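You operate a simulated robot arm through the tools that you are given. There is no shell and no other tool.

Carry out the task below with a simulated robot arm. There is one attempt and no reset: what you move stays moved.

Task
Close the sliding infeed rail on the mid-size bottle.
Fine: switch the infeed off first; stand the bottle with the blue cap from the tap ledge between the rails, free the green rail knob, turn it tight again after. Set down upright: middle bottle with the blue cap. Where these are worked on the way, their far stop is far enough and under half their travel is too little: green rail knob.
Where things are to end (x, y in the base frame): middle bottle with the blue cap within 60 mm of [800, 360].

It is judged by the outcome, as a careful person would: the job done as asked, and still so three seconds after it is handed in. It fails if anything else is knocked over, pushed out of place, dropped, spilled or broken. A push-on lid holds only when it is set on centred and level and pressed home; a screw cap is set on level and turned clockwise until tight.

Robot
A 6-joint arm with a fingered hand, fixed in place. Base frame: the origin is at the foot of the arm, x ahead of it, y to its left, z up. Lengths are in mm, angles in degrees, forces in N, time in s.
With the tool pointing down near the work surface it reaches from about 160 to 860 mm from the base axis. Its first joint turns from -166.0 to 166.0 degrees. Payload 5 kg.
Tool frame: the origin (TCP) lies between the finger pads and is the grasp point; the fingertips stand 36 mm ahead of it; z points along the fingers, y is the line along which they close. Largest opening 120 mm; the body of the gripper starts 42 mm behind the TCP. The gripper is a hand of 4 fingers: y runs from the thumb to the fingers, the wrist lies at [-19, -123, -211] in the tool frame, and closing takes about 1.5 s.
Orientation is that of the tool frame in the base frame, as [roll, pitch, yaw] about the fixed x, y, z axes, in that order (R = Rz(yaw) Ry(pitch) Rx(roll)). With the fingers straight down and the wrist toward the robot, the tool's x, y and z point along [0, 1, 0], [1, 0, 0] and [0, 0, -1] of the base frame.

Tools
- The arm moves only by the tool send_rows. Its argument "deltas" is a list of rows, each a list of 3 entries, a list of its own where there are three numbers: the shift along the base's x, y, z in units of 300 mm (1.0 is 300 mm), then the turn, a rotation vector about the base's x, y, z in units of 90 degrees (1.0 is 90 degrees), then the finger opening in mm, from 0 to 120. In form: [[[x, y, z], [wx, wy, wz], gripper], ...]. A call has 1 to 20 rows; each row is the pose to reach, as a shift and turn from the pose commanded when the call began. A call with a number of a shift or a turn outside -1 to 1 is refused whole. A row lasts 0.2 s, in which the tool goes at most 50 mm and 8.6 degrees; a call with a longer step from one row to the next is refused whole, and so is a gripper value outside its range. Where a pose cannot be reached the arm comes as near as it can. A force on the tool above 40 N (or 10 N above the force at the start of the call, whichever is more), or a blocked arm, ends the call early, and 0.2 s more pass. Each finger travels about 45 mm/s and halts on what it meets, pressing with about 31 N; the grip force reading is that of the motor and also rises with nothing between the fingers. The clock runs only during rows and for 0.2 s after the last one: add rows that repeat a pose to give the fingers time. It gives the time, the measured TCP pose, the force on the tool (base axes), the opening and the grip force at its end, in the units of the frame above (readings bear some noise), with the torque about the TCP (base axes, N m) and any sound that the robot's microphone picked up.
- Cameras (640 x 400 px; columns grow to the right, rows downward): "scene" is fixed at [65.8, -504.5, 1645.5]; the picture's right is [0.66, -0.75, 0.00], its down [-0.31, -0.27, -0.91] and it looks along [0.69, 0.60, -0.41] (base axes); focal length 372 px, centre (320, 200). "wrist" rides on the gripper at [73, -101, -142] in the tool frame; the picture's right is [-0.79, 0.29, -0.54], its down [-0.56, -0.70, 0.44] and it looks along [-0.25, 0.65, 0.71] (tool axes); focal length 280 px, centre (320, 200). There is no depth. A picture from a camera that has moved, and an enlarged one, comes with that camera's place and axes in the base frame and with its lens. The place of the scene camera against the robot may be out by one fixed shift of up to 25 mm in any direction.
- get_image(camera): a new picture of that camera. It takes no simulated time.
- move_column(by): slides the trunk up (or, below 0, down) by that many mm; the arm rides with it, the base frame stays. It gives what a move gives, with no picture.
- set_grasp(shape): the hand has 4 fingers and takes this shape, open, in about a second: jaw (thumb against the fingers, like two jaws); tri (thumb and two fingers); tip (a fingertip pinch); poke (one finger out to press); point (the index stretched); flat (the hand flat); cup (the hand cupped); fist (a fist). The gripper value then closes the fingers along that shape, each until it touches; the sizes above hold for jaw. It gives what a move gives, with no picture.
- enlarge(camera, box): a new picture of the part [left, top, right, bottom] of that camera's present view, enlarged. It takes no simulated time.
- sign_off(): hands the job in; it is judged then, once.

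Places have to be worked out from the pictures, the camera data and where the tool is seen. Open the gripper and draw the arm clear of the work before you hand the job in, unless the task says otherwise.

The tools are called after ">>>" as a command line: name --argument value ..., lists and objects as JSON in quotes. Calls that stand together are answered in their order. send_rows: Moves the arm, as the interface text tells. Its arguments: {"type":"object","properties":{"deltas":{"type":"array"}},"required":["deltas"]} The other tools are called the same way: move_column (by) slides the trunk up or down; set_grasp (shape) gives the hand a shape; get_image (camera) takes a picture; enlarge (camera, box) takes an enlarged picture of a part of a camera's view; sign_off () hands the job in.

At the start:

```text
time: 0.0
ee_pos: [531.7, 479.4, 1342.9]
ee_rot: [-179.9, -0.1, 89.9]
wrist_force: [0.3, 0.2, 0.2]
wrist_torque: [0.0, -0.01, 0.03]
opening: 119.8
grip_force: 0.1
shape: jaw
trunk travel left (down, up): [-834.0, 6.0]
```

scene: 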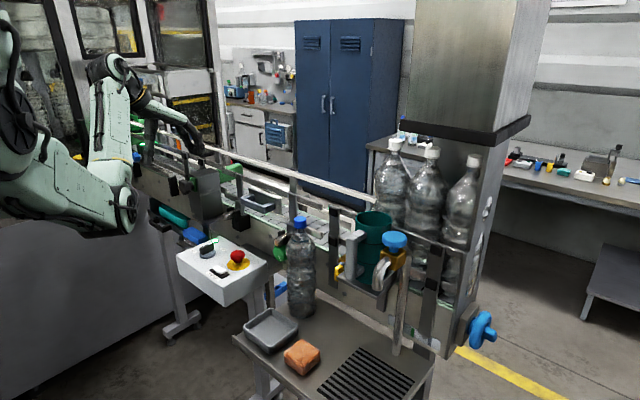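
wrist: 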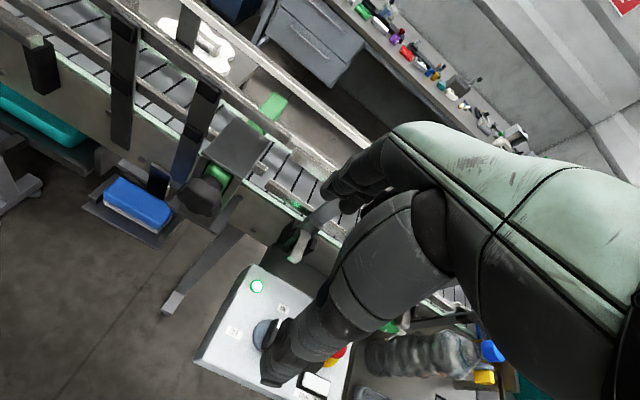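

I start by looking closely at the scene before moving anything.

>>> enlarge --camera "scene" --box '[160, 180, 320, 280]'

>>> enlarge --camera "scene" --box '[260, 180, 420, 280]'

>>> enlarge --camera "scene" --box '[220, 260, 460, 400]'

>>> enlarge --camera "scene" --box '[120, 100, 280, 200]'

>>> enlarge --camera "wrist" --box '[160, 200, 400, 350]'

```text
4.00 times, centred on (240, 230) of scene
camera zoom: at [65.8, -504.5, 1645.5], right [0.66, -0.75, 0.0], down [-0.31, -0.27, -0.91], along [0.69, 0.6, -0.41], focal length 1489 px, centre (640, 80)
```

zoom: 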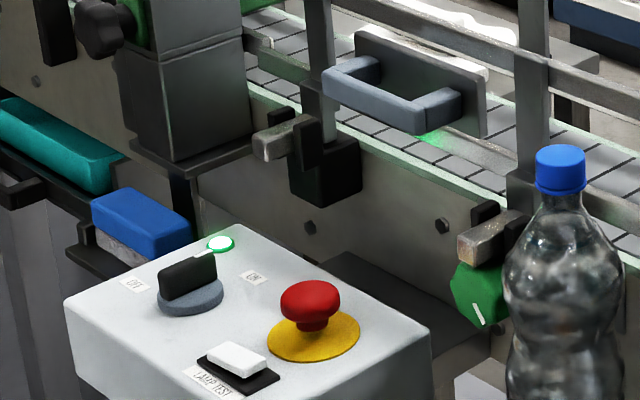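

```text
4.00 times, centred on (340, 230) of scene
camera zoom: at [65.8, -504.5, 1645.5], right [0.66, -0.75, 0.0], down [-0.31, -0.27, -0.91], along [0.69, 0.6, -0.41], focal length 1489 px, centre (240, 80)
```

zoom: 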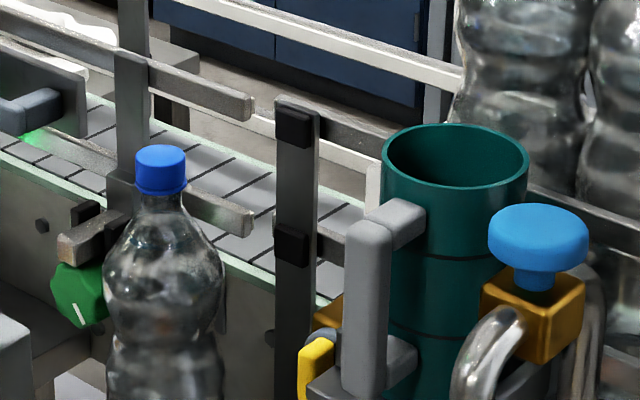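

```text
2.67 times, centred on (340, 330) of scene
camera zoom: at [65.8, -504.5, 1645.5], right [0.66, -0.75, 0.0], down [-0.31, -0.27, -0.91], along [0.69, 0.6, -0.41], focal length 993 px, centre (267, -147)
```

zoom: 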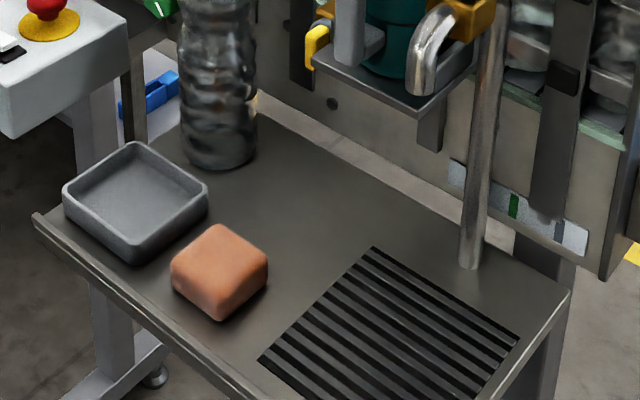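

```text
4.00 times, centred on (200, 150) of scene
camera zoom: at [65.8, -504.5, 1645.5], right [0.66, -0.75, 0.0], down [-0.31, -0.27, -0.91], along [0.69, 0.6, -0.41], focal length 1489 px, centre (800, 400)
```

zoom: 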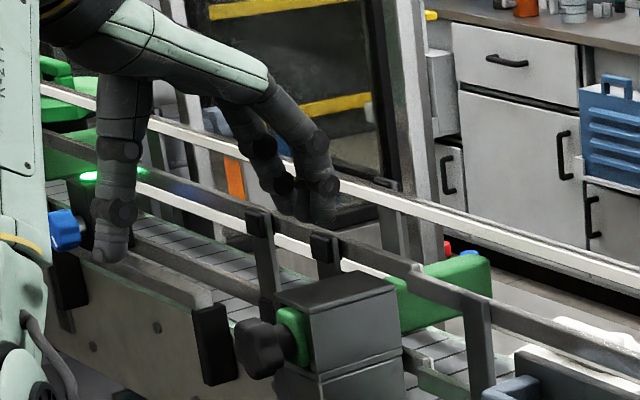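

```text
2.67 times, centred on (280, 275) of wrist
camera zoom: at [429.7, 551.8, 1485.1], right [0.29, -0.79, 0.54], down [-0.7, -0.56, -0.44], along [0.65, -0.25, -0.71], focal length 748 px, centre (427, 0)
```

zoom: 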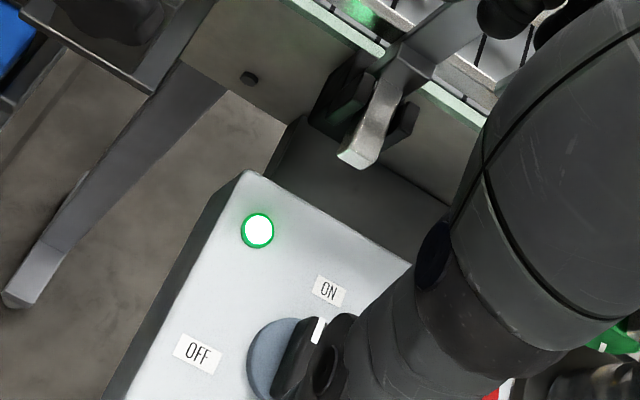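

The layout so far: conveyor along y, control box near [620, 400, 1000], and the blue-cap bottle near [640, 65] with its cap top around z 1205. I shift the hand in -y at its present height so the wrist camera gets a clearer second view.

>>> send_rows --deltas '[[[0, -0.12, 0], [0, 0, 0], 120], [[0, -0.25, 0], [0, 0, 0], 120], [[0, -0.38, 0], [0, 0, 0], 120], [[0, -0.5, 0], [0, 0, 0], 120], [[0, -0.5, 0], [0, 0, 0], 120]]'

>>> get_image --camera "wrist"

>>> get_image --camera "scene"

```text
time: 1.2
ee_pos: [562.2, 349.2, 1299.3]
ee_rot: [179.8, 0.0, 90.0]
wrist_force: [0.5, 0.3, 0.5]
wrist_torque: [0.01, -0.03, -0.03]
opening: 119.6
grip_force: 0.0
shape: jaw
out of reach, approached as far as the arm can: row 1, 2, 3, 4, 5
trunk travel left (down, up): [-834.0, 6.0]
```

```text
taken
camera wrist: at [459.8, 423.1, 1442.7], right [0.29, -0.79, 0.54], down [-0.7, -0.56, -0.44], along [0.66, -0.25, -0.71], focal length 280 px, centre (320, 200)
```

wrist: 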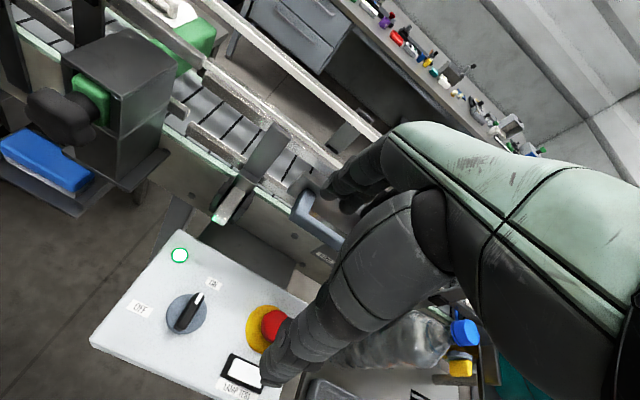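

```text
taken
```

scene: 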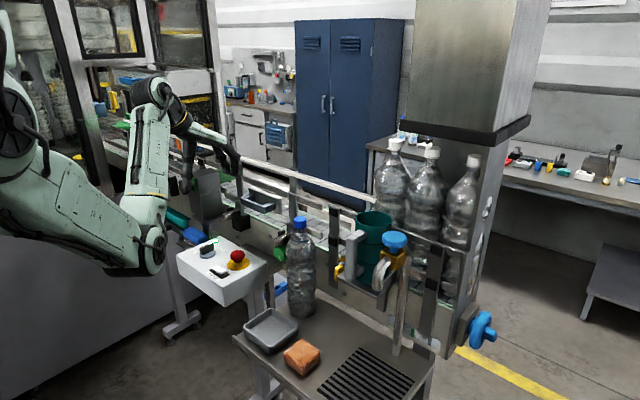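

The arm came as near as it could, to [562, 349, 1299], and the panel is now clearly visible. I enlarge the panel and the clamp area to triangulate them.

>>> enlarge --camera "wrist" --box '[80, 220, 320, 400]'

>>> enlarge --camera "wrist" --box '[120, 60, 380, 260]'

>>> enlarge --camera "scene" --box '[170, 160, 330, 310]'

```text
2.22 times, centred on (200, 310) of wrist
camera zoom: at [459.8, 423.1, 1442.7], right [0.29, -0.79, 0.54], down [-0.7, -0.56, -0.44], along [0.66, -0.25, -0.71], focal length 623 px, centre (587, -44)
```

zoom: 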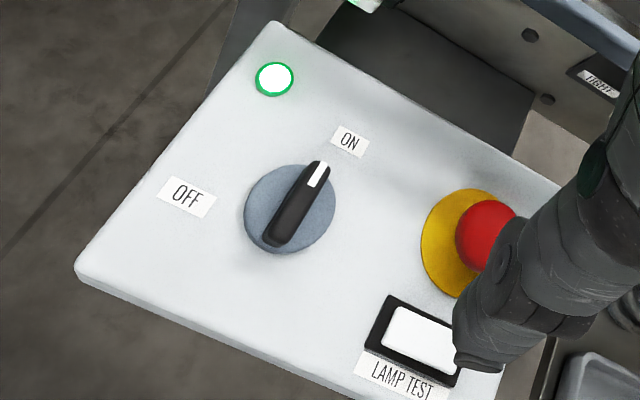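

```text
2.00 times, centred on (250, 160) of wrist
camera zoom: at [459.8, 423.1, 1442.7], right [0.29, -0.79, 0.54], down [-0.7, -0.56, -0.44], along [0.66, -0.25, -0.71], focal length 561 px, centre (460, 280)
```

zoom: 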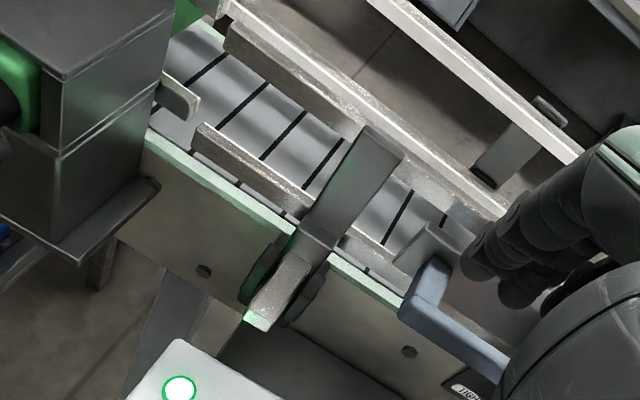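

```text
2.67 times, centred on (250, 235) of scene
camera zoom: at [65.8, -504.5, 1645.5], right [0.66, -0.75, 0.0], down [-0.31, -0.27, -0.91], along [0.69, 0.6, -0.41], focal length 993 px, centre (507, 107)
```

zoom: 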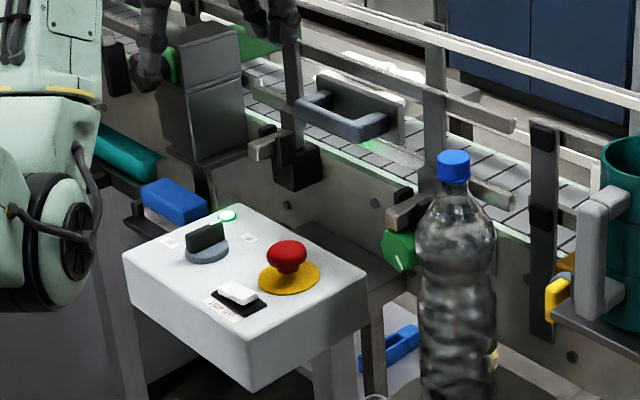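

Two wrist views put the lamp at about [605, 437, 1028], the flat panel at z ≈ 1028 and the selector at about [546, 388], its bar lying along +x toward ON with OFF on the +y side. I lower toward it and turn the hand -90° about z at safe height, so the fingers close across the bar.

>>> send_rows --deltas '[[[-0.02, 0.05, -0.1], [0, 0, 0], 120], [[-0.04, 0.09, -0.2], [0, 0, 0], 120], [[-0.053, 0.13, -0.3], [0, 0, 0], 120], [[-0.053, 0.13, -0.3], [0, 0, -0.09], 110], [[-0.053, 0.13, -0.3], [0, 0, -0.18], 100], [[-0.053, 0.13, -0.3], [0, 0, -0.27], 90], [[-0.053, 0.13, -0.3], [0, 0, -0.36], 80], [[-0.053, 0.13, -0.3], [0, 0, -0.45], 70], [[-0.053, 0.13, -0.3], [0, 0, -0.54], 70], [[-0.053, 0.13, -0.3], [0, 0, -0.63], 70], [[-0.053, 0.13, -0.3], [0, 0, -0.72], 70], [[-0.053, 0.13, -0.3], [0, 0, -0.81], 70], [[-0.053, 0.13, -0.3], [0, 0, -0.9], 70], [[-0.053, 0.13, -0.3], [0, 0, -0.98], 70], [[-0.053, 0.13, -0.3], [0, 0, -0.98], 70]]'

>>> get_image --camera "wrist"

>>> get_image --camera "scene"

```text
time: 4.4
ee_pos: [589.1, 431.3, 1199.5]
ee_rot: [179.8, -0.1, 1.5]
wrist_force: [-0.4, 0.0, 0.3]
wrist_torque: [-0.01, -0.01, 0.05]
opening: 70.4
grip_force: 0.0
shape: jaw
out of reach, approached as far as the arm can: row 8, 9, 10, 11, 12, 13, 14, 15
trunk travel left (down, up): [-834.0, 6.0]
```

```text
taken
camera wrist: at [658.1, 534.6, 1342.5], right [-0.78, -0.31, 0.54], down [-0.58, 0.68, -0.44], along [-0.23, -0.66, -0.71], focal length 280 px, centre (320, 200)
```

wrist: 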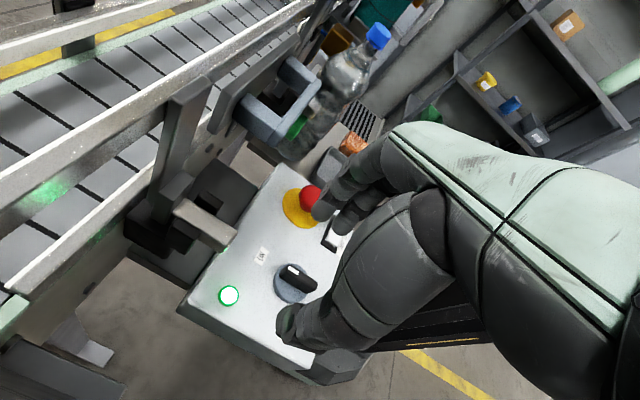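

```text
taken
```

scene: 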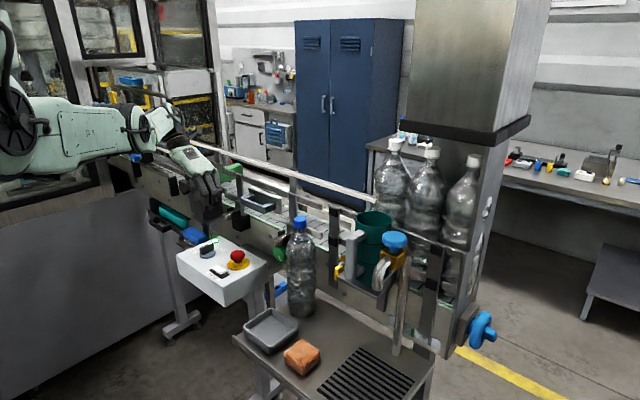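

The orientation was reached, but the position came out at [589, 431, 1199], so I need to know which pose the commands count from. I do a small downward move to check where the arm ends up.

>>> send_rows --deltas '[[[0, 0, -0.1], [0, 0, 0], 70], [[0, 0, -0.15], [0, 0, 0], 70], [[0, 0, -0.15], [0, 0, 0], 70]]'

```text
time: 5.2
ee_pos: [579.4, 424.0, 1157.7]
ee_rot: [-180.0, 0.0, 1.7]
wrist_force: [-0.4, 0.0, -0.6]
wrist_torque: [-0.01, 0.01, 0.01]
opening: 70.1
grip_force: 0.1
shape: jaw
out of reach, approached as far as the arm can: row 1, 2, 3
trunk travel left (down, up): [-834.0, 6.0]
```

Lowering brings the pose closer to target, so this looks like an inner reach limit. I look at the arm posture from the scene camera.

>>> enlarge --camera "scene" --box '[0, 40, 320, 300]'

>>> get_image --camera "wrist"

```text
1.54 times, centred on (160, 170) of scene
camera zoom: at [65.8, -504.5, 1645.5], right [0.66, -0.75, 0.0], down [-0.31, -0.27, -0.91], along [0.69, 0.6, -0.41], focal length 573 px, centre (566, 246)
```

zoom: 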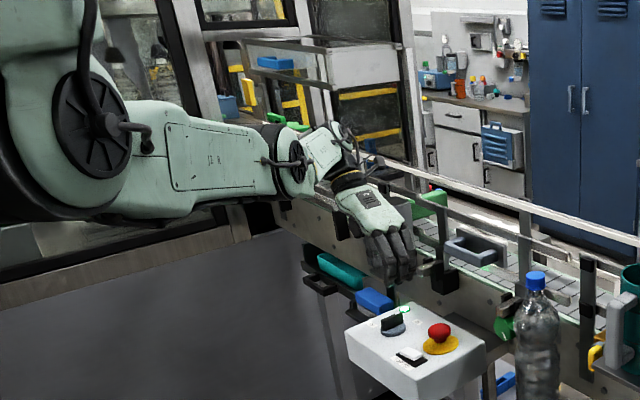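

```text
taken
camera wrist: at [648.6, 528.0, 1299.7], right [-0.78, -0.31, 0.54], down [-0.58, 0.68, -0.44], along [-0.23, -0.66, -0.71], focal length 280 px, centre (320, 200)
```

wrist: 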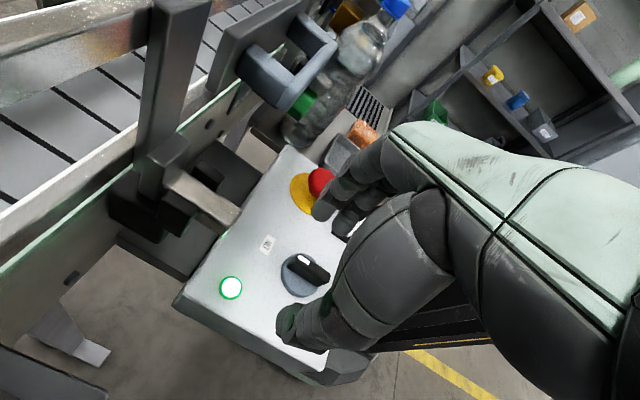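

The nominal target is probably kept even when unreachable. I rotate back by about +48°, which should be reachable, to read exactly where the commanded pose lies.

>>> send_rows --deltas '[[[0, 0, 0], [0, 0, 0.09], 70], [[0, 0, 0], [0, 0, 0.18], 70], [[0, 0, 0], [0, 0, 0.27], 70], [[0, 0, 0], [0, 0, 0.36], 70], [[0, 0, 0], [0, 0, 0.45], 70], [[0, 0, 0], [0, 0, 0.53], 70], [[0, 0, 0], [0, 0, 0.53], 70], [[0, 0, 0], [0, 0, 0.53], 70]]'

```text
time: 7.0
ee_pos: [579.5, 424.0, 1153.9]
ee_rot: [180.0, -0.1, 49.5]
wrist_force: [-0.3, -0.7, -0.3]
wrist_torque: [0.01, -0.01, 0.0]
opening: 70.4
grip_force: 0.0
shape: jaw
out of reach, approached as far as the arm can: row 1, 2
trunk travel left (down, up): [-834.0, 6.0]
```

So the commanded pose resets to the pose actually reached, now [579.5, 424, 1154] at yaw 49.5°. I move over the switch at a lower height to see whether this yaw works there.

>>> send_rows --deltas '[[[0, 0, -0.1], [0, 0, 0], 70], [[-0.056, -0.06, -0.147], [0, 0, 0], 70], [[-0.112, -0.12, -0.147], [0, 0, 0], 70], [[-0.112, -0.12, -0.147], [0, 0, 0], 70], [[-0.112, -0.12, -0.147], [0, 0, 0], 70]]'

>>> get_image --camera "wrist"

>>> enlarge --camera "scene" --box '[140, 160, 300, 310]'

```text
time: 8.2
ee_pos: [544.4, 390.9, 1110.8]
ee_rot: [180.0, 0.0, 49.5]
wrist_force: [0.1, -0.2, -0.4]
wrist_torque: [0.0, -0.01, -0.04]
opening: 70.3
grip_force: 0.1
shape: jaw
trunk travel left (down, up): [-834.0, 6.0]
```

```text
taken
camera wrist: at [514.8, 512.3, 1253.6], right [-0.29, -0.79, 0.54], down [-0.9, 0.03, -0.44], along [0.33, -0.62, -0.71], focal length 280 px, centre (320, 200)
```

wrist: 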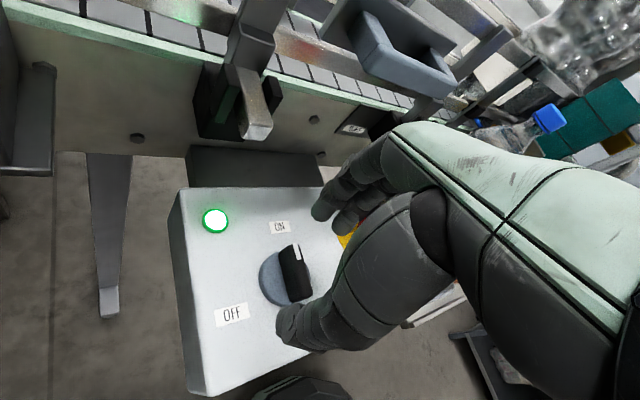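

```text
2.67 times, centred on (220, 235) of scene
camera zoom: at [65.8, -504.5, 1645.5], right [0.66, -0.75, 0.0], down [-0.31, -0.27, -0.91], along [0.69, 0.6, -0.41], focal length 993 px, centre (587, 107)
```

zoom: 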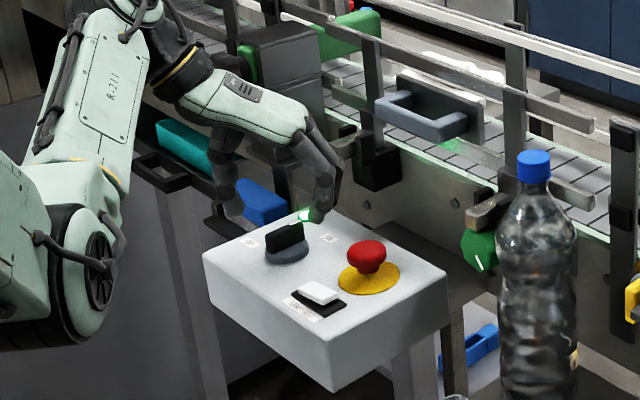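

The yaw is reachable right over the switch. I enlarge to refine the bar position before descending.

>>> enlarge --camera "wrist" --box '[200, 190, 360, 350]'

```text
2.50 times, centred on (280, 270) of wrist
camera zoom: at [514.8, 512.3, 1253.6], right [-0.29, -0.79, 0.54], down [-0.9, 0.03, -0.44], along [0.33, -0.62, -0.71], focal length 701 px, centre (420, 25)
```

zoom: 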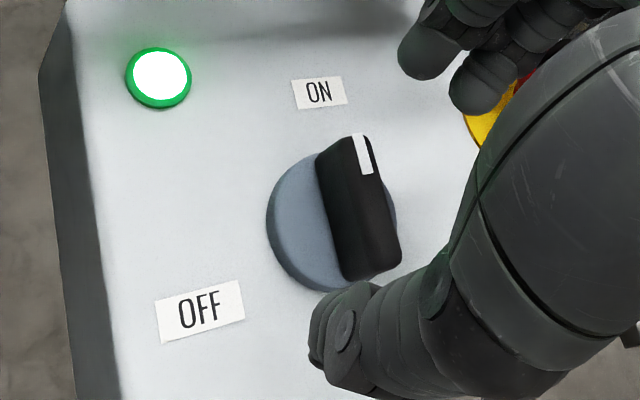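

The bar is centred at about [542.5, 389.5], 42 mm long along x, with its top at z ≈ 1066 over a disc at about 1036. With the jaw line at -40° to the bar, closing will swing it toward OFF, so I descend to TCP z 1077 and close.

>>> send_rows --deltas '[[[-0.003, -0.003, -0.06], [0, 0, 0], 70], [[-0.006, -0.005, -0.11], [0, 0, 0], 70], [[-0.006, -0.005, -0.112], [0, 0, 0], 70]]'

>>> get_image --camera "wrist"

```text
time: 9.0
ee_pos: [544.2, 388.7, 1077.0]
ee_rot: [180.0, 0.0, 49.4]
wrist_force: [-0.4, 0.4, -0.5]
wrist_torque: [-0.02, -0.02, 0.0]
opening: 70.2
grip_force: 0.0
shape: jaw
trunk travel left (down, up): [-834.0, 6.0]
```

```text
taken
camera wrist: at [512.9, 510.1, 1219.7], right [-0.29, -0.79, 0.54], down [-0.9, 0.03, -0.44], along [0.33, -0.62, -0.71], focal length 280 px, centre (320, 200)
```

wrist: 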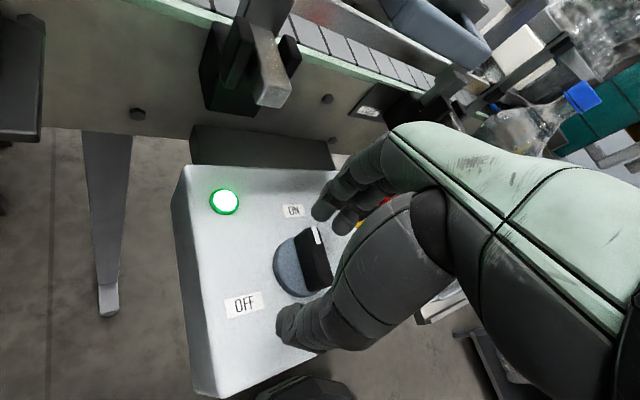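

The fingers straddle the bar. I close the jaws gradually.

>>> send_rows --deltas '[[[0, 0, 0], [0, 0, 0], 60], [[0, 0, 0], [0, 0, 0], 50], [[0, 0, 0], [0, 0, 0], 40], [[0, 0, 0], [0, 0, 0], 30], [[0, 0, 0], [0, 0, 0], 20], [[0, 0, 0], [0, 0, 0], 10], [[0, 0, 0], [0, 0, 0], 5], [[0, 0, 0], [0, 0, 0], 5], [[0, 0, 0], [0, 0, 0], 5]]'

>>> get_image --camera "wrist"

>>> enlarge --camera "scene" --box '[160, 200, 280, 290]'

```text
time: 11.0
ee_pos: [543.1, 388.0, 1076.3]
ee_rot: [-179.9, 0.1, 49.5]
wrist_force: [0.7, 0.1, -1.6]
wrist_torque: [-0.01, 0.01, -0.04]
opening: 15.7
grip_force: 31.0
shape: jaw
trunk travel left (down, up): [-834.0, 6.0]
```

```text
taken
camera wrist: at [513.0, 510.6, 1218.9], right [-0.29, -0.79, 0.54], down [-0.9, 0.03, -0.44], along [0.33, -0.62, -0.71], focal length 280 px, centre (320, 200)
```

wrist: 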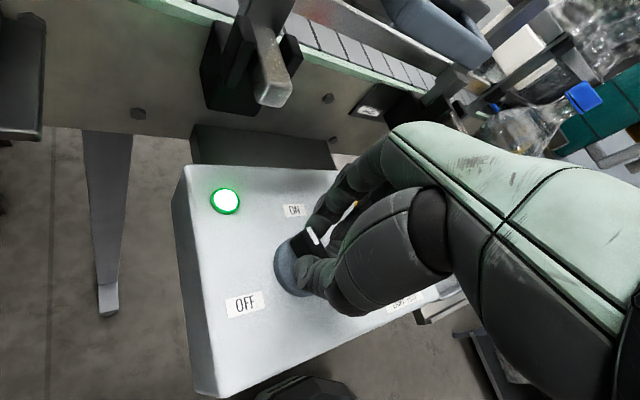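

```text
4.44 times, centred on (220, 245) of scene
camera zoom: at [65.8, -504.5, 1645.5], right [0.66, -0.75, 0.0], down [-0.31, -0.27, -0.91], along [0.69, 0.6, -0.41], focal length 1654 px, centre (764, 0)
```

zoom: 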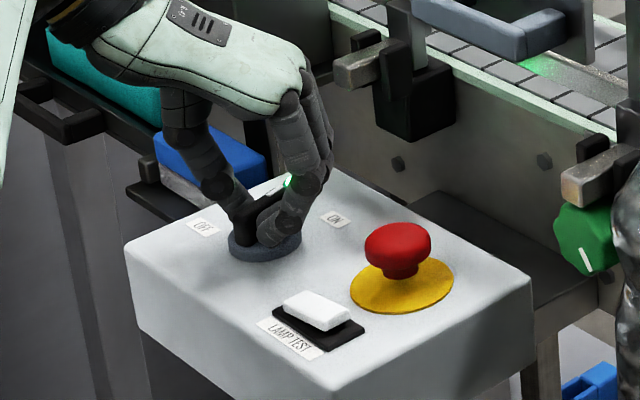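

The opening of 15.7 mm at 31 N suggests the bar has swung flush between the pads. I now rotate the hand +90°/2 further, about +42°, to bring it to OFF.

>>> send_rows --deltas '[[[0, 0, 0], [0, 0, 0.06], 5], [[0, 0, 0], [0, 0, 0.12], 5], [[0, 0, 0], [0, 0, 0.18], 5], [[0, 0, 0], [0, 0, 0.24], 5], [[0, 0, 0], [0, 0, 0.3], 5], [[0, 0, 0], [0, 0, 0.36], 5], [[0, 0, 0], [0, 0, 0.42], 5], [[0, 0, 0], [0, 0, 0.47], 5], [[0, 0, 0], [0, 0, 0.47], 5]]'

>>> get_image --camera "wrist"

>>> enlarge --camera "scene" --box '[160, 200, 280, 290]'

```text
time: 13.0
ee_pos: [542.7, 386.5, 1076.9]
ee_rot: [-179.9, 0.1, 91.8]
wrist_force: [-8.3, -1.9, -9.0]
wrist_torque: [-0.06, 0.22, -0.03]
opening: 14.9
grip_force: 30.9
shape: jaw
trunk travel left (down, up): [-834.0, 6.0]
```

```text
taken
camera wrist: at [438.2, 457.3, 1219.6], right [0.31, -0.78, 0.54], down [-0.68, -0.58, -0.44], along [0.66, -0.23, -0.71], focal length 280 px, centre (320, 200)
```

wrist: 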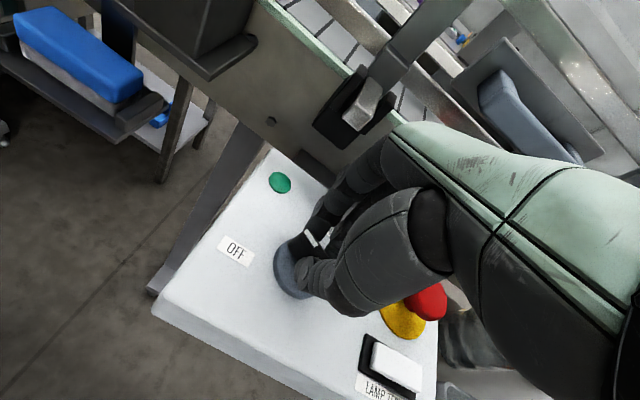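

```text
4.44 times, centred on (220, 245) of scene
camera zoom: at [65.8, -504.5, 1645.5], right [0.66, -0.75, 0.0], down [-0.31, -0.27, -0.91], along [0.69, 0.6, -0.41], focal length 1654 px, centre (764, 0)
```

zoom: 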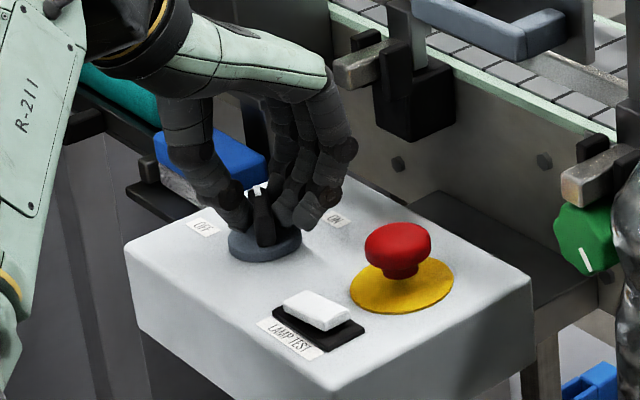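

The lamp has gone out, so the infeed is off. I open the fingers and check where the pointer stands.

>>> send_rows --deltas '[[[0, 0, 0], [0, 0, 0], 20], [[0, 0, 0], [0, 0, 0], 40], [[0, 0, 0], [0, 0, 0], 60], [[0, 0, 0.05], [0, 0, 0], 70], [[0, 0, 0.15], [0, 0, 0], 70], [[0, 0, 0.25], [0, 0, 0], 70], [[0, 0, 0.25], [0, 0, 0], 70]]'

>>> get_image --camera "wrist"

>>> enlarge --camera "scene" --box '[160, 200, 280, 290]'

```text
time: 14.6
ee_pos: [542.6, 389.9, 1151.5]
ee_rot: [-179.9, -0.1, 91.8]
wrist_force: [0.1, 0.7, 0.7]
wrist_torque: [-0.02, 0.0, 0.01]
opening: 69.2
grip_force: 0.1
shape: jaw
trunk travel left (down, up): [-834.0, 6.0]
```

```text
taken
camera wrist: at [438.7, 459.9, 1293.9], right [0.31, -0.78, 0.54], down [-0.68, -0.58, -0.44], along [0.66, -0.23, -0.71], focal length 280 px, centre (320, 200)
```

wrist: 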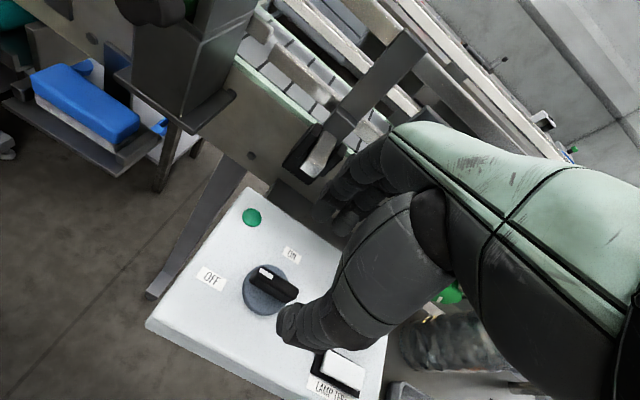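

```text
4.44 times, centred on (220, 245) of scene
camera zoom: at [65.8, -504.5, 1645.5], right [0.66, -0.75, 0.0], down [-0.31, -0.27, -0.91], along [0.69, 0.6, -0.41], focal length 1654 px, centre (764, 0)
```

zoom: 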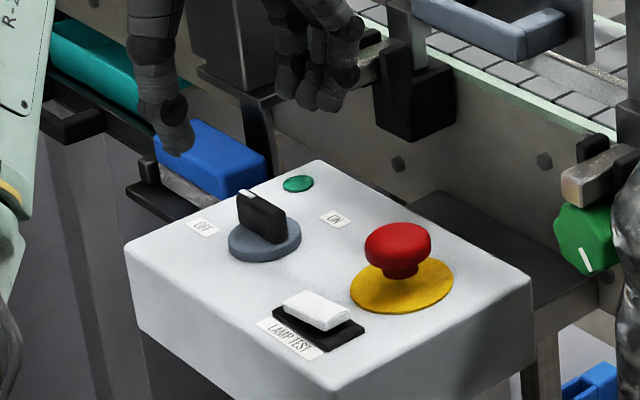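

The pointer now stands at OFF, about +90°, and the lamp is dark. Next I test a horizontal grasp posture (fingers pointing +x, closing along y) in free space for handling the bottle.

>>> send_rows --deltas '[[[0.03, -0.04, 0.15], [0, 0, 0], 80], [[0.06, -0.14, 0.25], [0, 0, 0], 90], [[0.1, -0.25, 0.328], [0, 0, 0], 100], [[0.15, -0.36, 0.328], [0, 0, 0], 110], [[0.191, -0.466, 0.328], [0, 0, 0], 120], [[0.191, -0.466, 0.328], [0, 0, 0], 120]]'

```text
time: 16.0
ee_pos: [599.0, 248.5, 1249.8]
ee_rot: [-179.9, 0.0, 91.9]
wrist_force: [-0.4, 0.3, 0.3]
wrist_torque: [-0.05, 0.02, 0.01]
opening: 119.5
grip_force: 0.1
shape: jaw
trunk travel left (down, up): [-834.0, 6.0]
```

Reached [599, 248.5, 1250]. I now swing gradually into the horizontal posture with the wrist toward −y.

>>> send_rows --deltas '[[[0, 0, 0], [-0.051, -0.051, 0.051], 120], [[0, 0, 0], [-0.102, -0.102, 0.102], 120], [[0, 0, 0], [-0.153, -0.153, 0.153], 120], [[0, 0, 0], [-0.204, -0.204, 0.204], 120], [[0, 0, 0], [-0.255, -0.255, 0.255], 120], [[0, 0, 0], [-0.306, -0.306, 0.306], 120], [[0, 0, 0], [-0.357, -0.357, 0.357], 120], [[0, 0, 0], [-0.408, -0.408, 0.408], 120], [[0, 0, 0], [-0.459, -0.459, 0.459], 120], [[0, 0, 0], [-0.51, -0.51, 0.51], 120], [[0, 0, 0], [-0.561, -0.561, 0.561], 120], [[0, 0, 0], [-0.612, -0.612, 0.612], 120], [[0, 0, 0], [-0.663, -0.663, 0.663], 120], [[0, 0, 0], [-0.714, -0.714, 0.714], 120], [[0, 0, 0], [-0.77, -0.77, 0.77], 120], [[0, 0, 0], [-0.77, -0.77, 0.77], 120]]'

>>> get_image --camera "scene"

>>> get_image --camera "wrist"

```text
refused: row 15 steps farther than a row can; nothing moved
```

```text
taken
```

scene: 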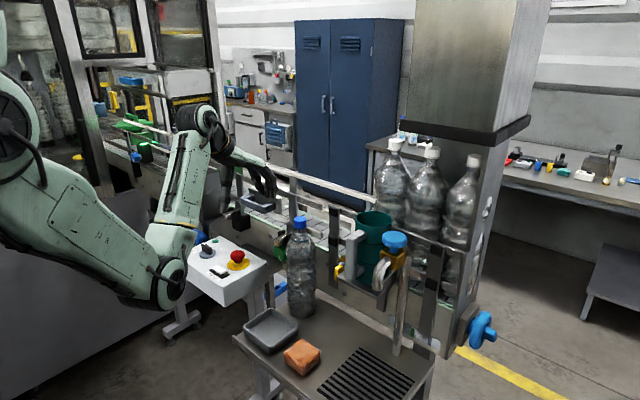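

```text
taken
camera wrist: at [495.1, 319.5, 1393.2], right [0.31, -0.78, 0.54], down [-0.68, -0.58, -0.44], along [0.66, -0.23, -0.71], focal length 280 px, centre (320, 200)
```

wrist: 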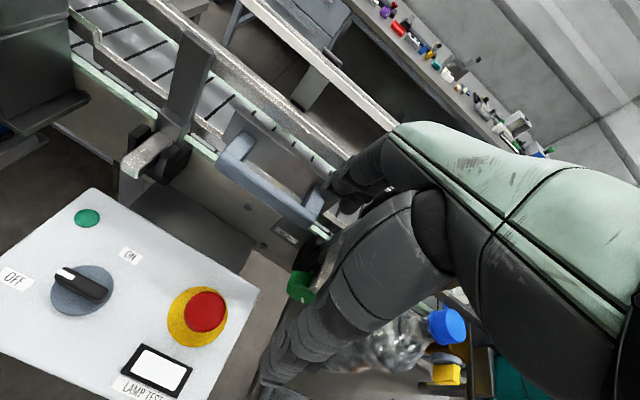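

One row was slightly too large, so I resend with even steps.

>>> send_rows --deltas '[[[0, 0, 0], [-0.051, -0.051, 0.051], 120], [[0, 0, 0], [-0.102, -0.102, 0.102], 120], [[0, 0, 0], [-0.153, -0.153, 0.153], 120], [[0, 0, 0], [-0.204, -0.204, 0.204], 120], [[0, 0, 0], [-0.255, -0.255, 0.255], 120], [[0, 0, 0], [-0.306, -0.306, 0.306], 120], [[0, 0, 0], [-0.357, -0.357, 0.357], 120], [[0, 0, 0], [-0.408, -0.408, 0.408], 120], [[0, 0, 0], [-0.459, -0.459, 0.459], 120], [[0, 0, 0], [-0.51, -0.51, 0.51], 120], [[0, 0, 0], [-0.561, -0.561, 0.561], 120], [[0, 0, 0], [-0.612, -0.612, 0.612], 120], [[0, 0, 0], [-0.663, -0.663, 0.663], 120], [[0, 0, 0], [-0.714, -0.714, 0.714], 120], [[0, 0, 0], [-0.765, -0.765, 0.765], 120], [[0, 0, 0], [-0.77, -0.77, 0.77], 120]]'

>>> get_image --camera "scene"

>>> get_image --camera "wrist"

```text
time: 19.4
ee_pos: [602.1, 246.1, 1249.8]
ee_rot: [-89.0, 88.2, -89.0]
wrist_force: [0.7, -0.2, 0.1]
wrist_torque: [0.01, 0.02, 0.04]
opening: 119.6
grip_force: 0.1
shape: jaw
trunk travel left (down, up): [-834.0, 6.0]
```

```text
taken
```

scene: 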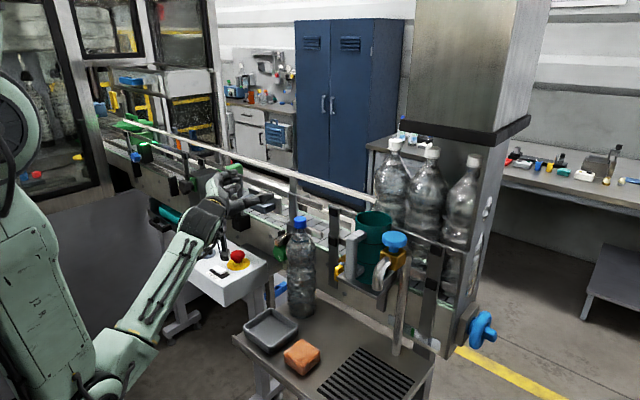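

```text
taken
camera wrist: at [457.3, 144.1, 1181.5], right [-0.54, 0.31, 0.78], down [0.44, -0.68, 0.58], along [0.71, 0.66, 0.23], focal length 280 px, centre (320, 200)
```

wrist: 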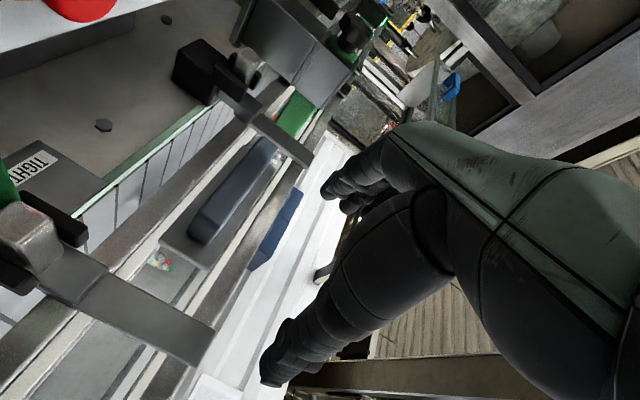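

The horizontal posture is reachable. I enlarge this low wrist view and the scene to measure rail heights and the green knob.

>>> enlarge --camera "wrist" --box '[0, 0, 340, 210]'

>>> enlarge --camera "wrist" --box '[0, 190, 340, 400]'

>>> enlarge --camera "scene" --box '[220, 170, 380, 270]'

```text
1.88 times, centred on (170, 105) of wrist
camera zoom: at [457.3, 144.1, 1181.5], right [-0.54, 0.31, 0.78], down [0.44, -0.68, 0.58], along [0.71, 0.66, 0.23], focal length 528 px, centre (602, 379)
```

zoom: 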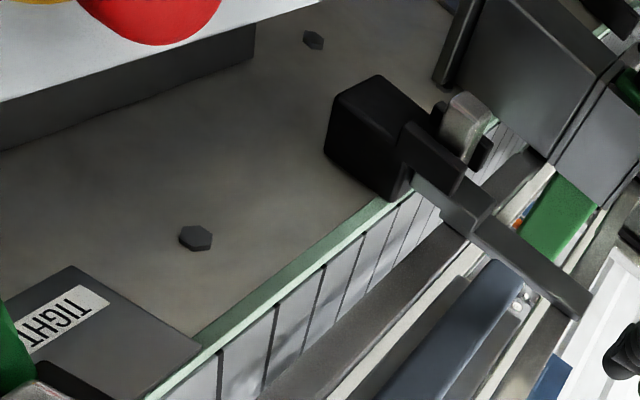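

```text
1.88 times, centred on (170, 295) of wrist
camera zoom: at [457.3, 144.1, 1181.5], right [-0.54, 0.31, 0.78], down [0.44, -0.68, 0.58], along [0.71, 0.66, 0.23], focal length 528 px, centre (602, 21)
```

zoom: 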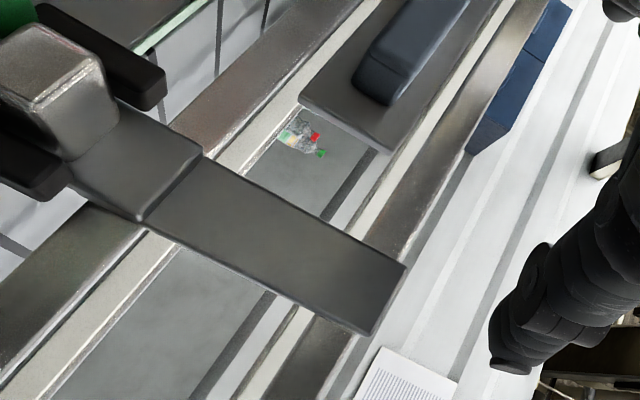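

```text
4.00 times, centred on (300, 220) of scene
camera zoom: at [65.8, -504.5, 1645.5], right [0.66, -0.75, 0.0], down [-0.31, -0.27, -0.91], along [0.69, 0.6, -0.41], focal length 1489 px, centre (400, 120)
```

zoom: 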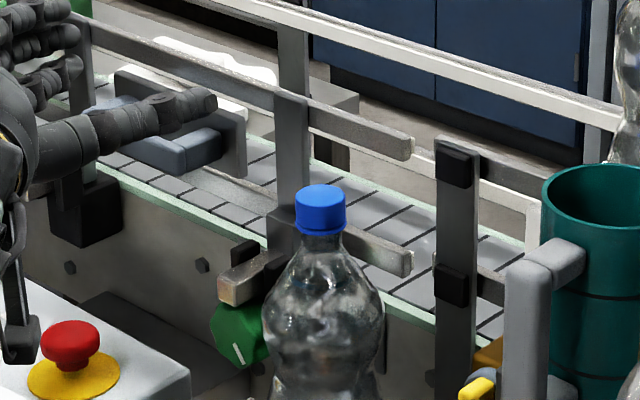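

Triangulation gives: green knob about [655, 184, 1060] facing −x, near rail bars at x ≈ 745 (tops ≈ 1215), far rail x ≈ 872, belt about z 1090. The bottle must be lifted over the near rail, so before gripping it I test whether the horizontal hand can reach TCP z ≈ 1440 over the conveyor.

>>> send_rows --deltas '[[[0, 0, 0.15], [0, 0, 0], 120], [[0.05, 0.03, 0.3], [0, 0, 0], 120], [[0.12, 0.06, 0.45], [0, 0, 0], 120], [[0.2, 0.1, 0.6], [0, 0, 0], 120], [[0.28, 0.15, 0.65], [0, 0, 0], 120], [[0.28, 0.15, 0.65], [0, 0, 0], 120]]'

>>> get_image --camera "scene"

>>> get_image --camera "wrist"

```text
refused: row 3 steps farther than a row can; nothing moved
```

```text
taken
```

scene: 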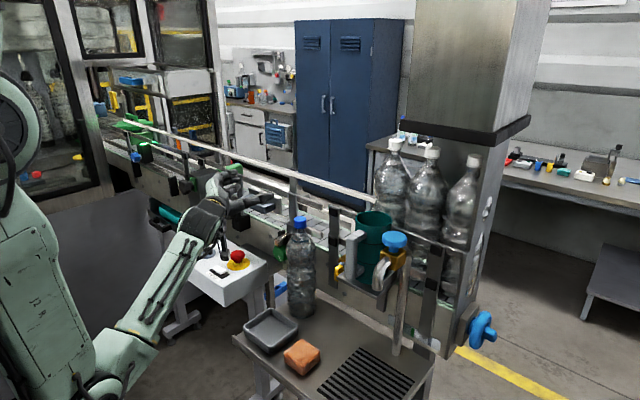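

```text
taken
camera wrist: at [457.3, 144.1, 1181.5], right [-0.54, 0.31, 0.78], down [0.44, -0.68, 0.58], along [0.71, 0.66, 0.23], focal length 280 px, centre (320, 200)
```

wrist: 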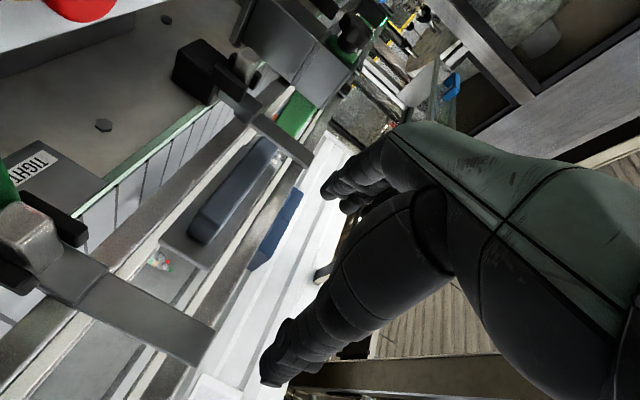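

Steps were a little too long; I resend with smaller ones.

>>> send_rows --deltas '[[[0, 0, 0.14], [0, 0, 0], 120], [[0.03, 0.02, 0.28], [0, 0, 0], 120], [[0.08, 0.05, 0.41], [0, 0, 0], 120], [[0.14, 0.08, 0.54], [0, 0, 0], 120], [[0.22, 0.12, 0.63], [0, 0, 0], 120], [[0.3, 0.16, 0.65], [0, 0, 0], 120], [[0.3, 0.16, 0.65], [0, 0, 0], 120]]'

>>> get_image --camera "scene"

>>> get_image --camera "wrist"

```text
time: 21.0
ee_pos: [690.2, 296.3, 1442.4]
ee_rot: [-89.8, 88.3, -89.8]
wrist_force: [-0.1, -0.4, 0.3]
wrist_torque: [0.02, 0.03, -0.01]
opening: 119.6
grip_force: 0.1
shape: jaw
trunk travel left (down, up): [-834.0, 6.0]
```

```text
taken
```

scene: 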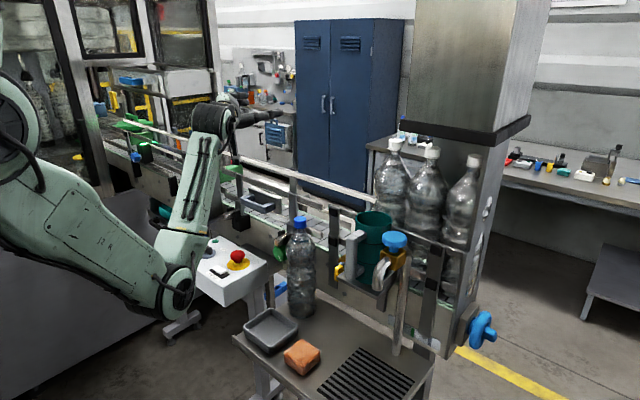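

```text
taken
camera wrist: at [546.5, 193.2, 1373.9], right [-0.54, 0.31, 0.78], down [0.44, -0.68, 0.58], along [0.71, 0.66, 0.23], focal length 280 px, centre (320, 200)
```

wrist: 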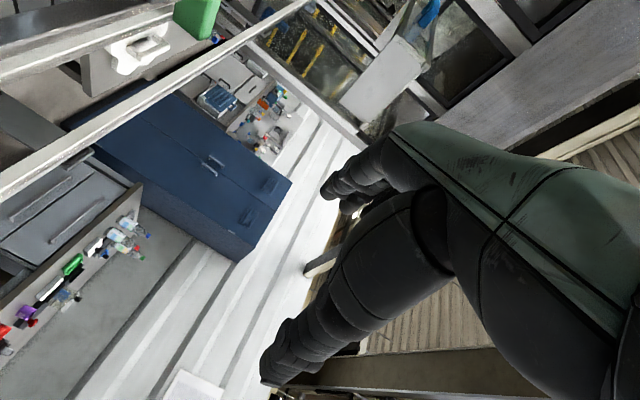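

z = 1442 is reachable here. I continue to above the drop-off spot to confirm reach there too.

>>> send_rows --deltas '[[[0.13, 0.06, 0.0], [0, 0, 0], 120], [[0.27, 0.12, 0.0], [0, 0, 0], 120], [[0.4, 0.18, 0.02], [0, 0, 0], 120], [[0.4, 0.18, 0.04], [0, 0, 0], 120], [[0.4, 0.18, 0.04], [0, 0, 0], 120]]'

>>> get_image --camera "scene"

```text
time: 22.2
ee_pos: [811.0, 346.3, 1457.8]
ee_rot: [-89.1, 88.1, -89.2]
wrist_force: [-0.5, -0.3, -0.2]
wrist_torque: [-0.05, 0.02, -0.01]
opening: 119.9
grip_force: 0.1
shape: jaw
trunk travel left (down, up): [-834.0, 6.0]
```

```text
taken
```

scene: 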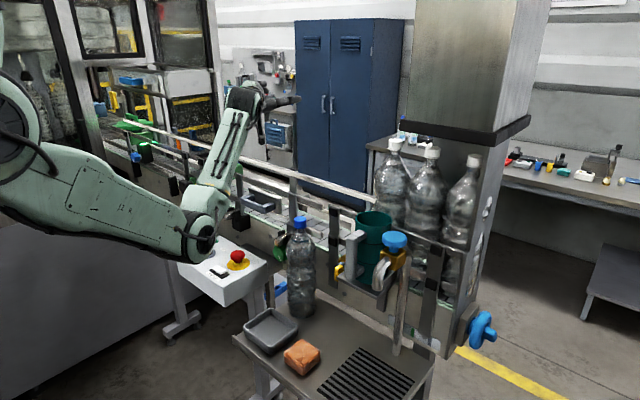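

The drop-off spot is reachable. Now I go above the bottle at z ≈ 1330, turning the hand −30° in yaw so the fingers stay clear of the green knob, and level the small roll error.

>>> send_rows --deltas '[[[-0.075, -0.108, -0.053], [0.003, -0.001, -0.042], 120], [[-0.151, -0.216, -0.107], [0.005, -0.001, -0.083], 120], [[-0.226, -0.325, -0.16], [0.008, -0.002, -0.125], 120], [[-0.301, -0.433, -0.213], [0.01, -0.003, -0.167], 120], [[-0.377, -0.541, -0.267], [0.013, -0.003, -0.208], 120], [[-0.452, -0.65, -0.32], [0.015, -0.004, -0.25], 120], [[-0.528, -0.758, -0.373], [0.018, -0.005, -0.292], 120], [[-0.603, -0.866, -0.427], [0.0206, -0.0055, -0.333], 120], [[-0.603, -0.866, -0.427], [0.0206, -0.0055, -0.333], 120]]'

>>> get_image --camera "scene"

>>> get_image --camera "wrist"

```text
time: 24.2
ee_pos: [628.2, 93.2, 1331.2]
ee_rot: [110.1, 90.0, 80.1]
wrist_force: [0.7, -1.1, 1.0]
wrist_torque: [0.01, 0.0, -0.03]
opening: 119.9
grip_force: 0.0
shape: jaw
trunk travel left (down, up): [-834.0, 6.0]
```

```text
taken
```

scene: 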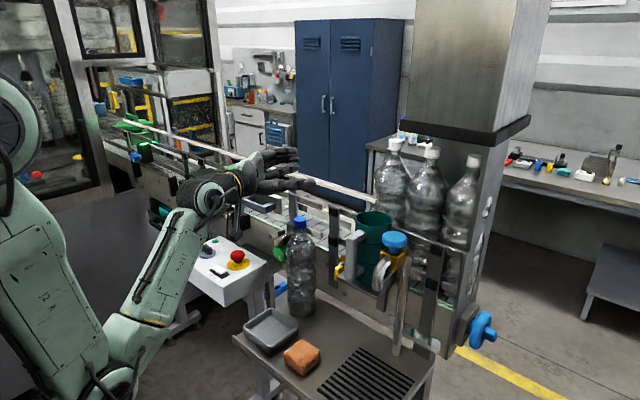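

```text
taken
camera wrist: at [453.5, 77.6, 1258.1], right [-0.33, 0.52, 0.79], down [0.03, -0.83, 0.56], along [0.95, 0.21, 0.25], focal length 280 px, centre (320, 200)
```

wrist: 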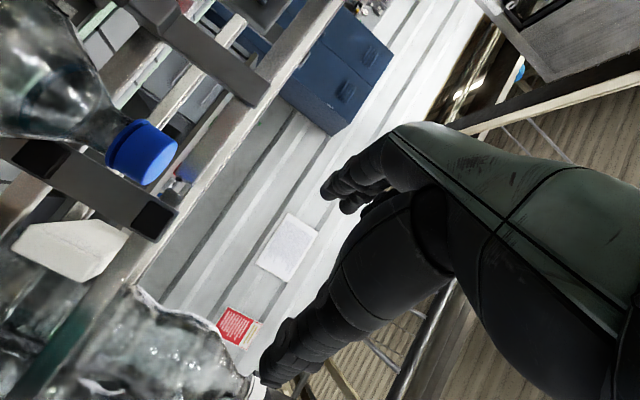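

The wrist view gives the cap at about [639, 83, 1203], agreeing with the scene. I check the bottle's profile before descending around it.

>>> enlarge --camera "scene" --box '[240, 200, 400, 330]'

>>> enlarge --camera "scene" --box '[160, 130, 320, 230]'

```text
3.08 times, centred on (320, 265) of scene
camera zoom: at [65.8, -504.5, 1645.5], right [0.66, -0.75, 0.0], down [-0.31, -0.27, -0.91], along [0.69, 0.6, -0.41], focal length 1145 px, centre (320, 0)
```

zoom: 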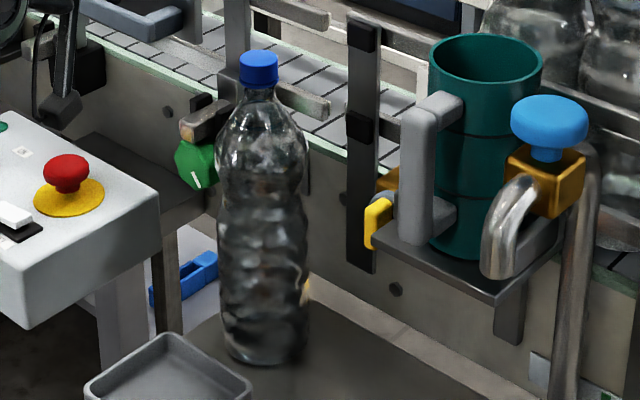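

```text
4.00 times, centred on (240, 180) of scene
camera zoom: at [65.8, -504.5, 1645.5], right [0.66, -0.75, 0.0], down [-0.31, -0.27, -0.91], along [0.69, 0.6, -0.41], focal length 1489 px, centre (640, 280)
```

zoom: 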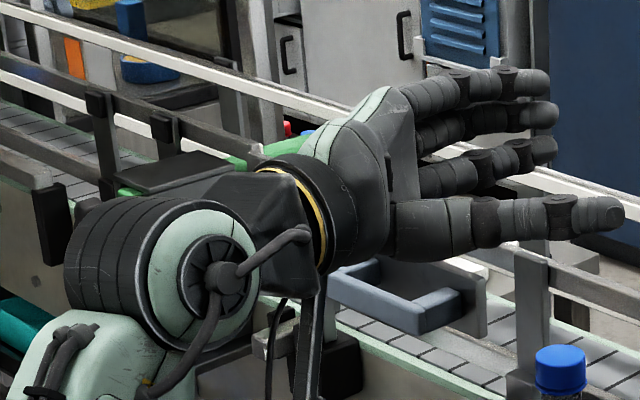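

The open hand shows the thumb and index at TCP level with the other two fingers 25–50 mm above. With yaw 0 and TCP z ≈ 1092 the fingers clear the knob and rod, so I turn back +30° above the bottle and align to it.

>>> send_rows --deltas '[[[0.001, -0.006, 0], [0, 0, 0.083], 110], [[0.002, -0.012, 0], [0, 0, 0.167], 110], [[0.003, -0.018, 0], [0, 0, 0.25], 110], [[0.003, -0.025, 0], [0, 0, 0.333], 110], [[0.003, -0.025, 0], [0, 0, 0.333], 110], [[0.003, -0.025, 0], [0, 0, 0.333], 110]]'

>>> get_image --camera "wrist"

>>> enlarge --camera "scene" --box '[200, 130, 360, 230]'

```text
time: 25.6
ee_pos: [629.1, 84.1, 1331.5]
ee_rot: [98.3, 89.9, 98.2]
wrist_force: [0.5, 0.9, 0.1]
wrist_torque: [-0.02, 0.01, -0.01]
opening: 110.3
grip_force: 0.1
shape: jaw
trunk travel left (down, up): [-834.0, 6.0]
```

```text
taken
camera wrist: at [486.9, -17.3, 1258.3], right [-0.54, 0.29, 0.79], down [0.44, -0.7, 0.56], along [0.71, 0.65, 0.25], focal length 280 px, centre (320, 200)
```

wrist: 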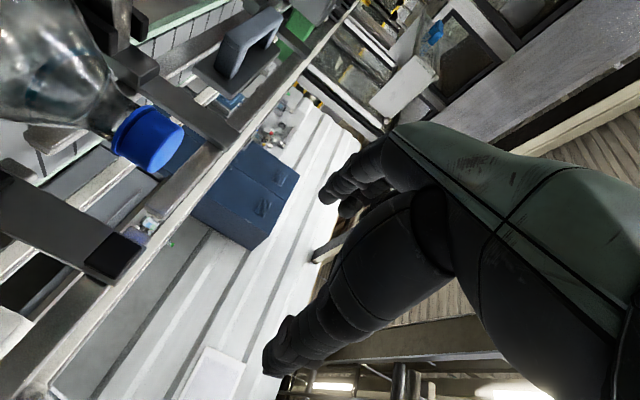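

```text
4.00 times, centred on (280, 180) of scene
camera zoom: at [65.8, -504.5, 1645.5], right [0.66, -0.75, 0.0], down [-0.31, -0.27, -0.91], along [0.69, 0.6, -0.41], focal length 1489 px, centre (480, 280)
```

zoom: 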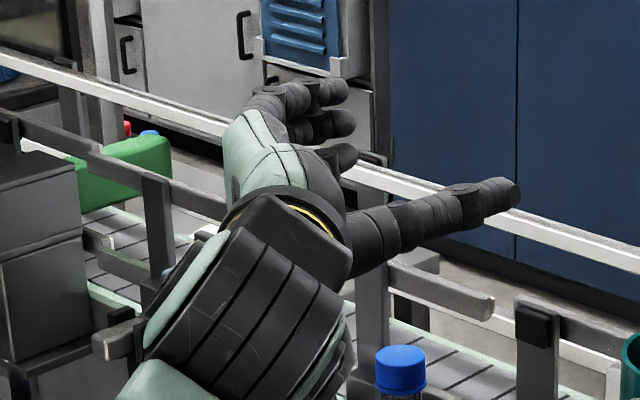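

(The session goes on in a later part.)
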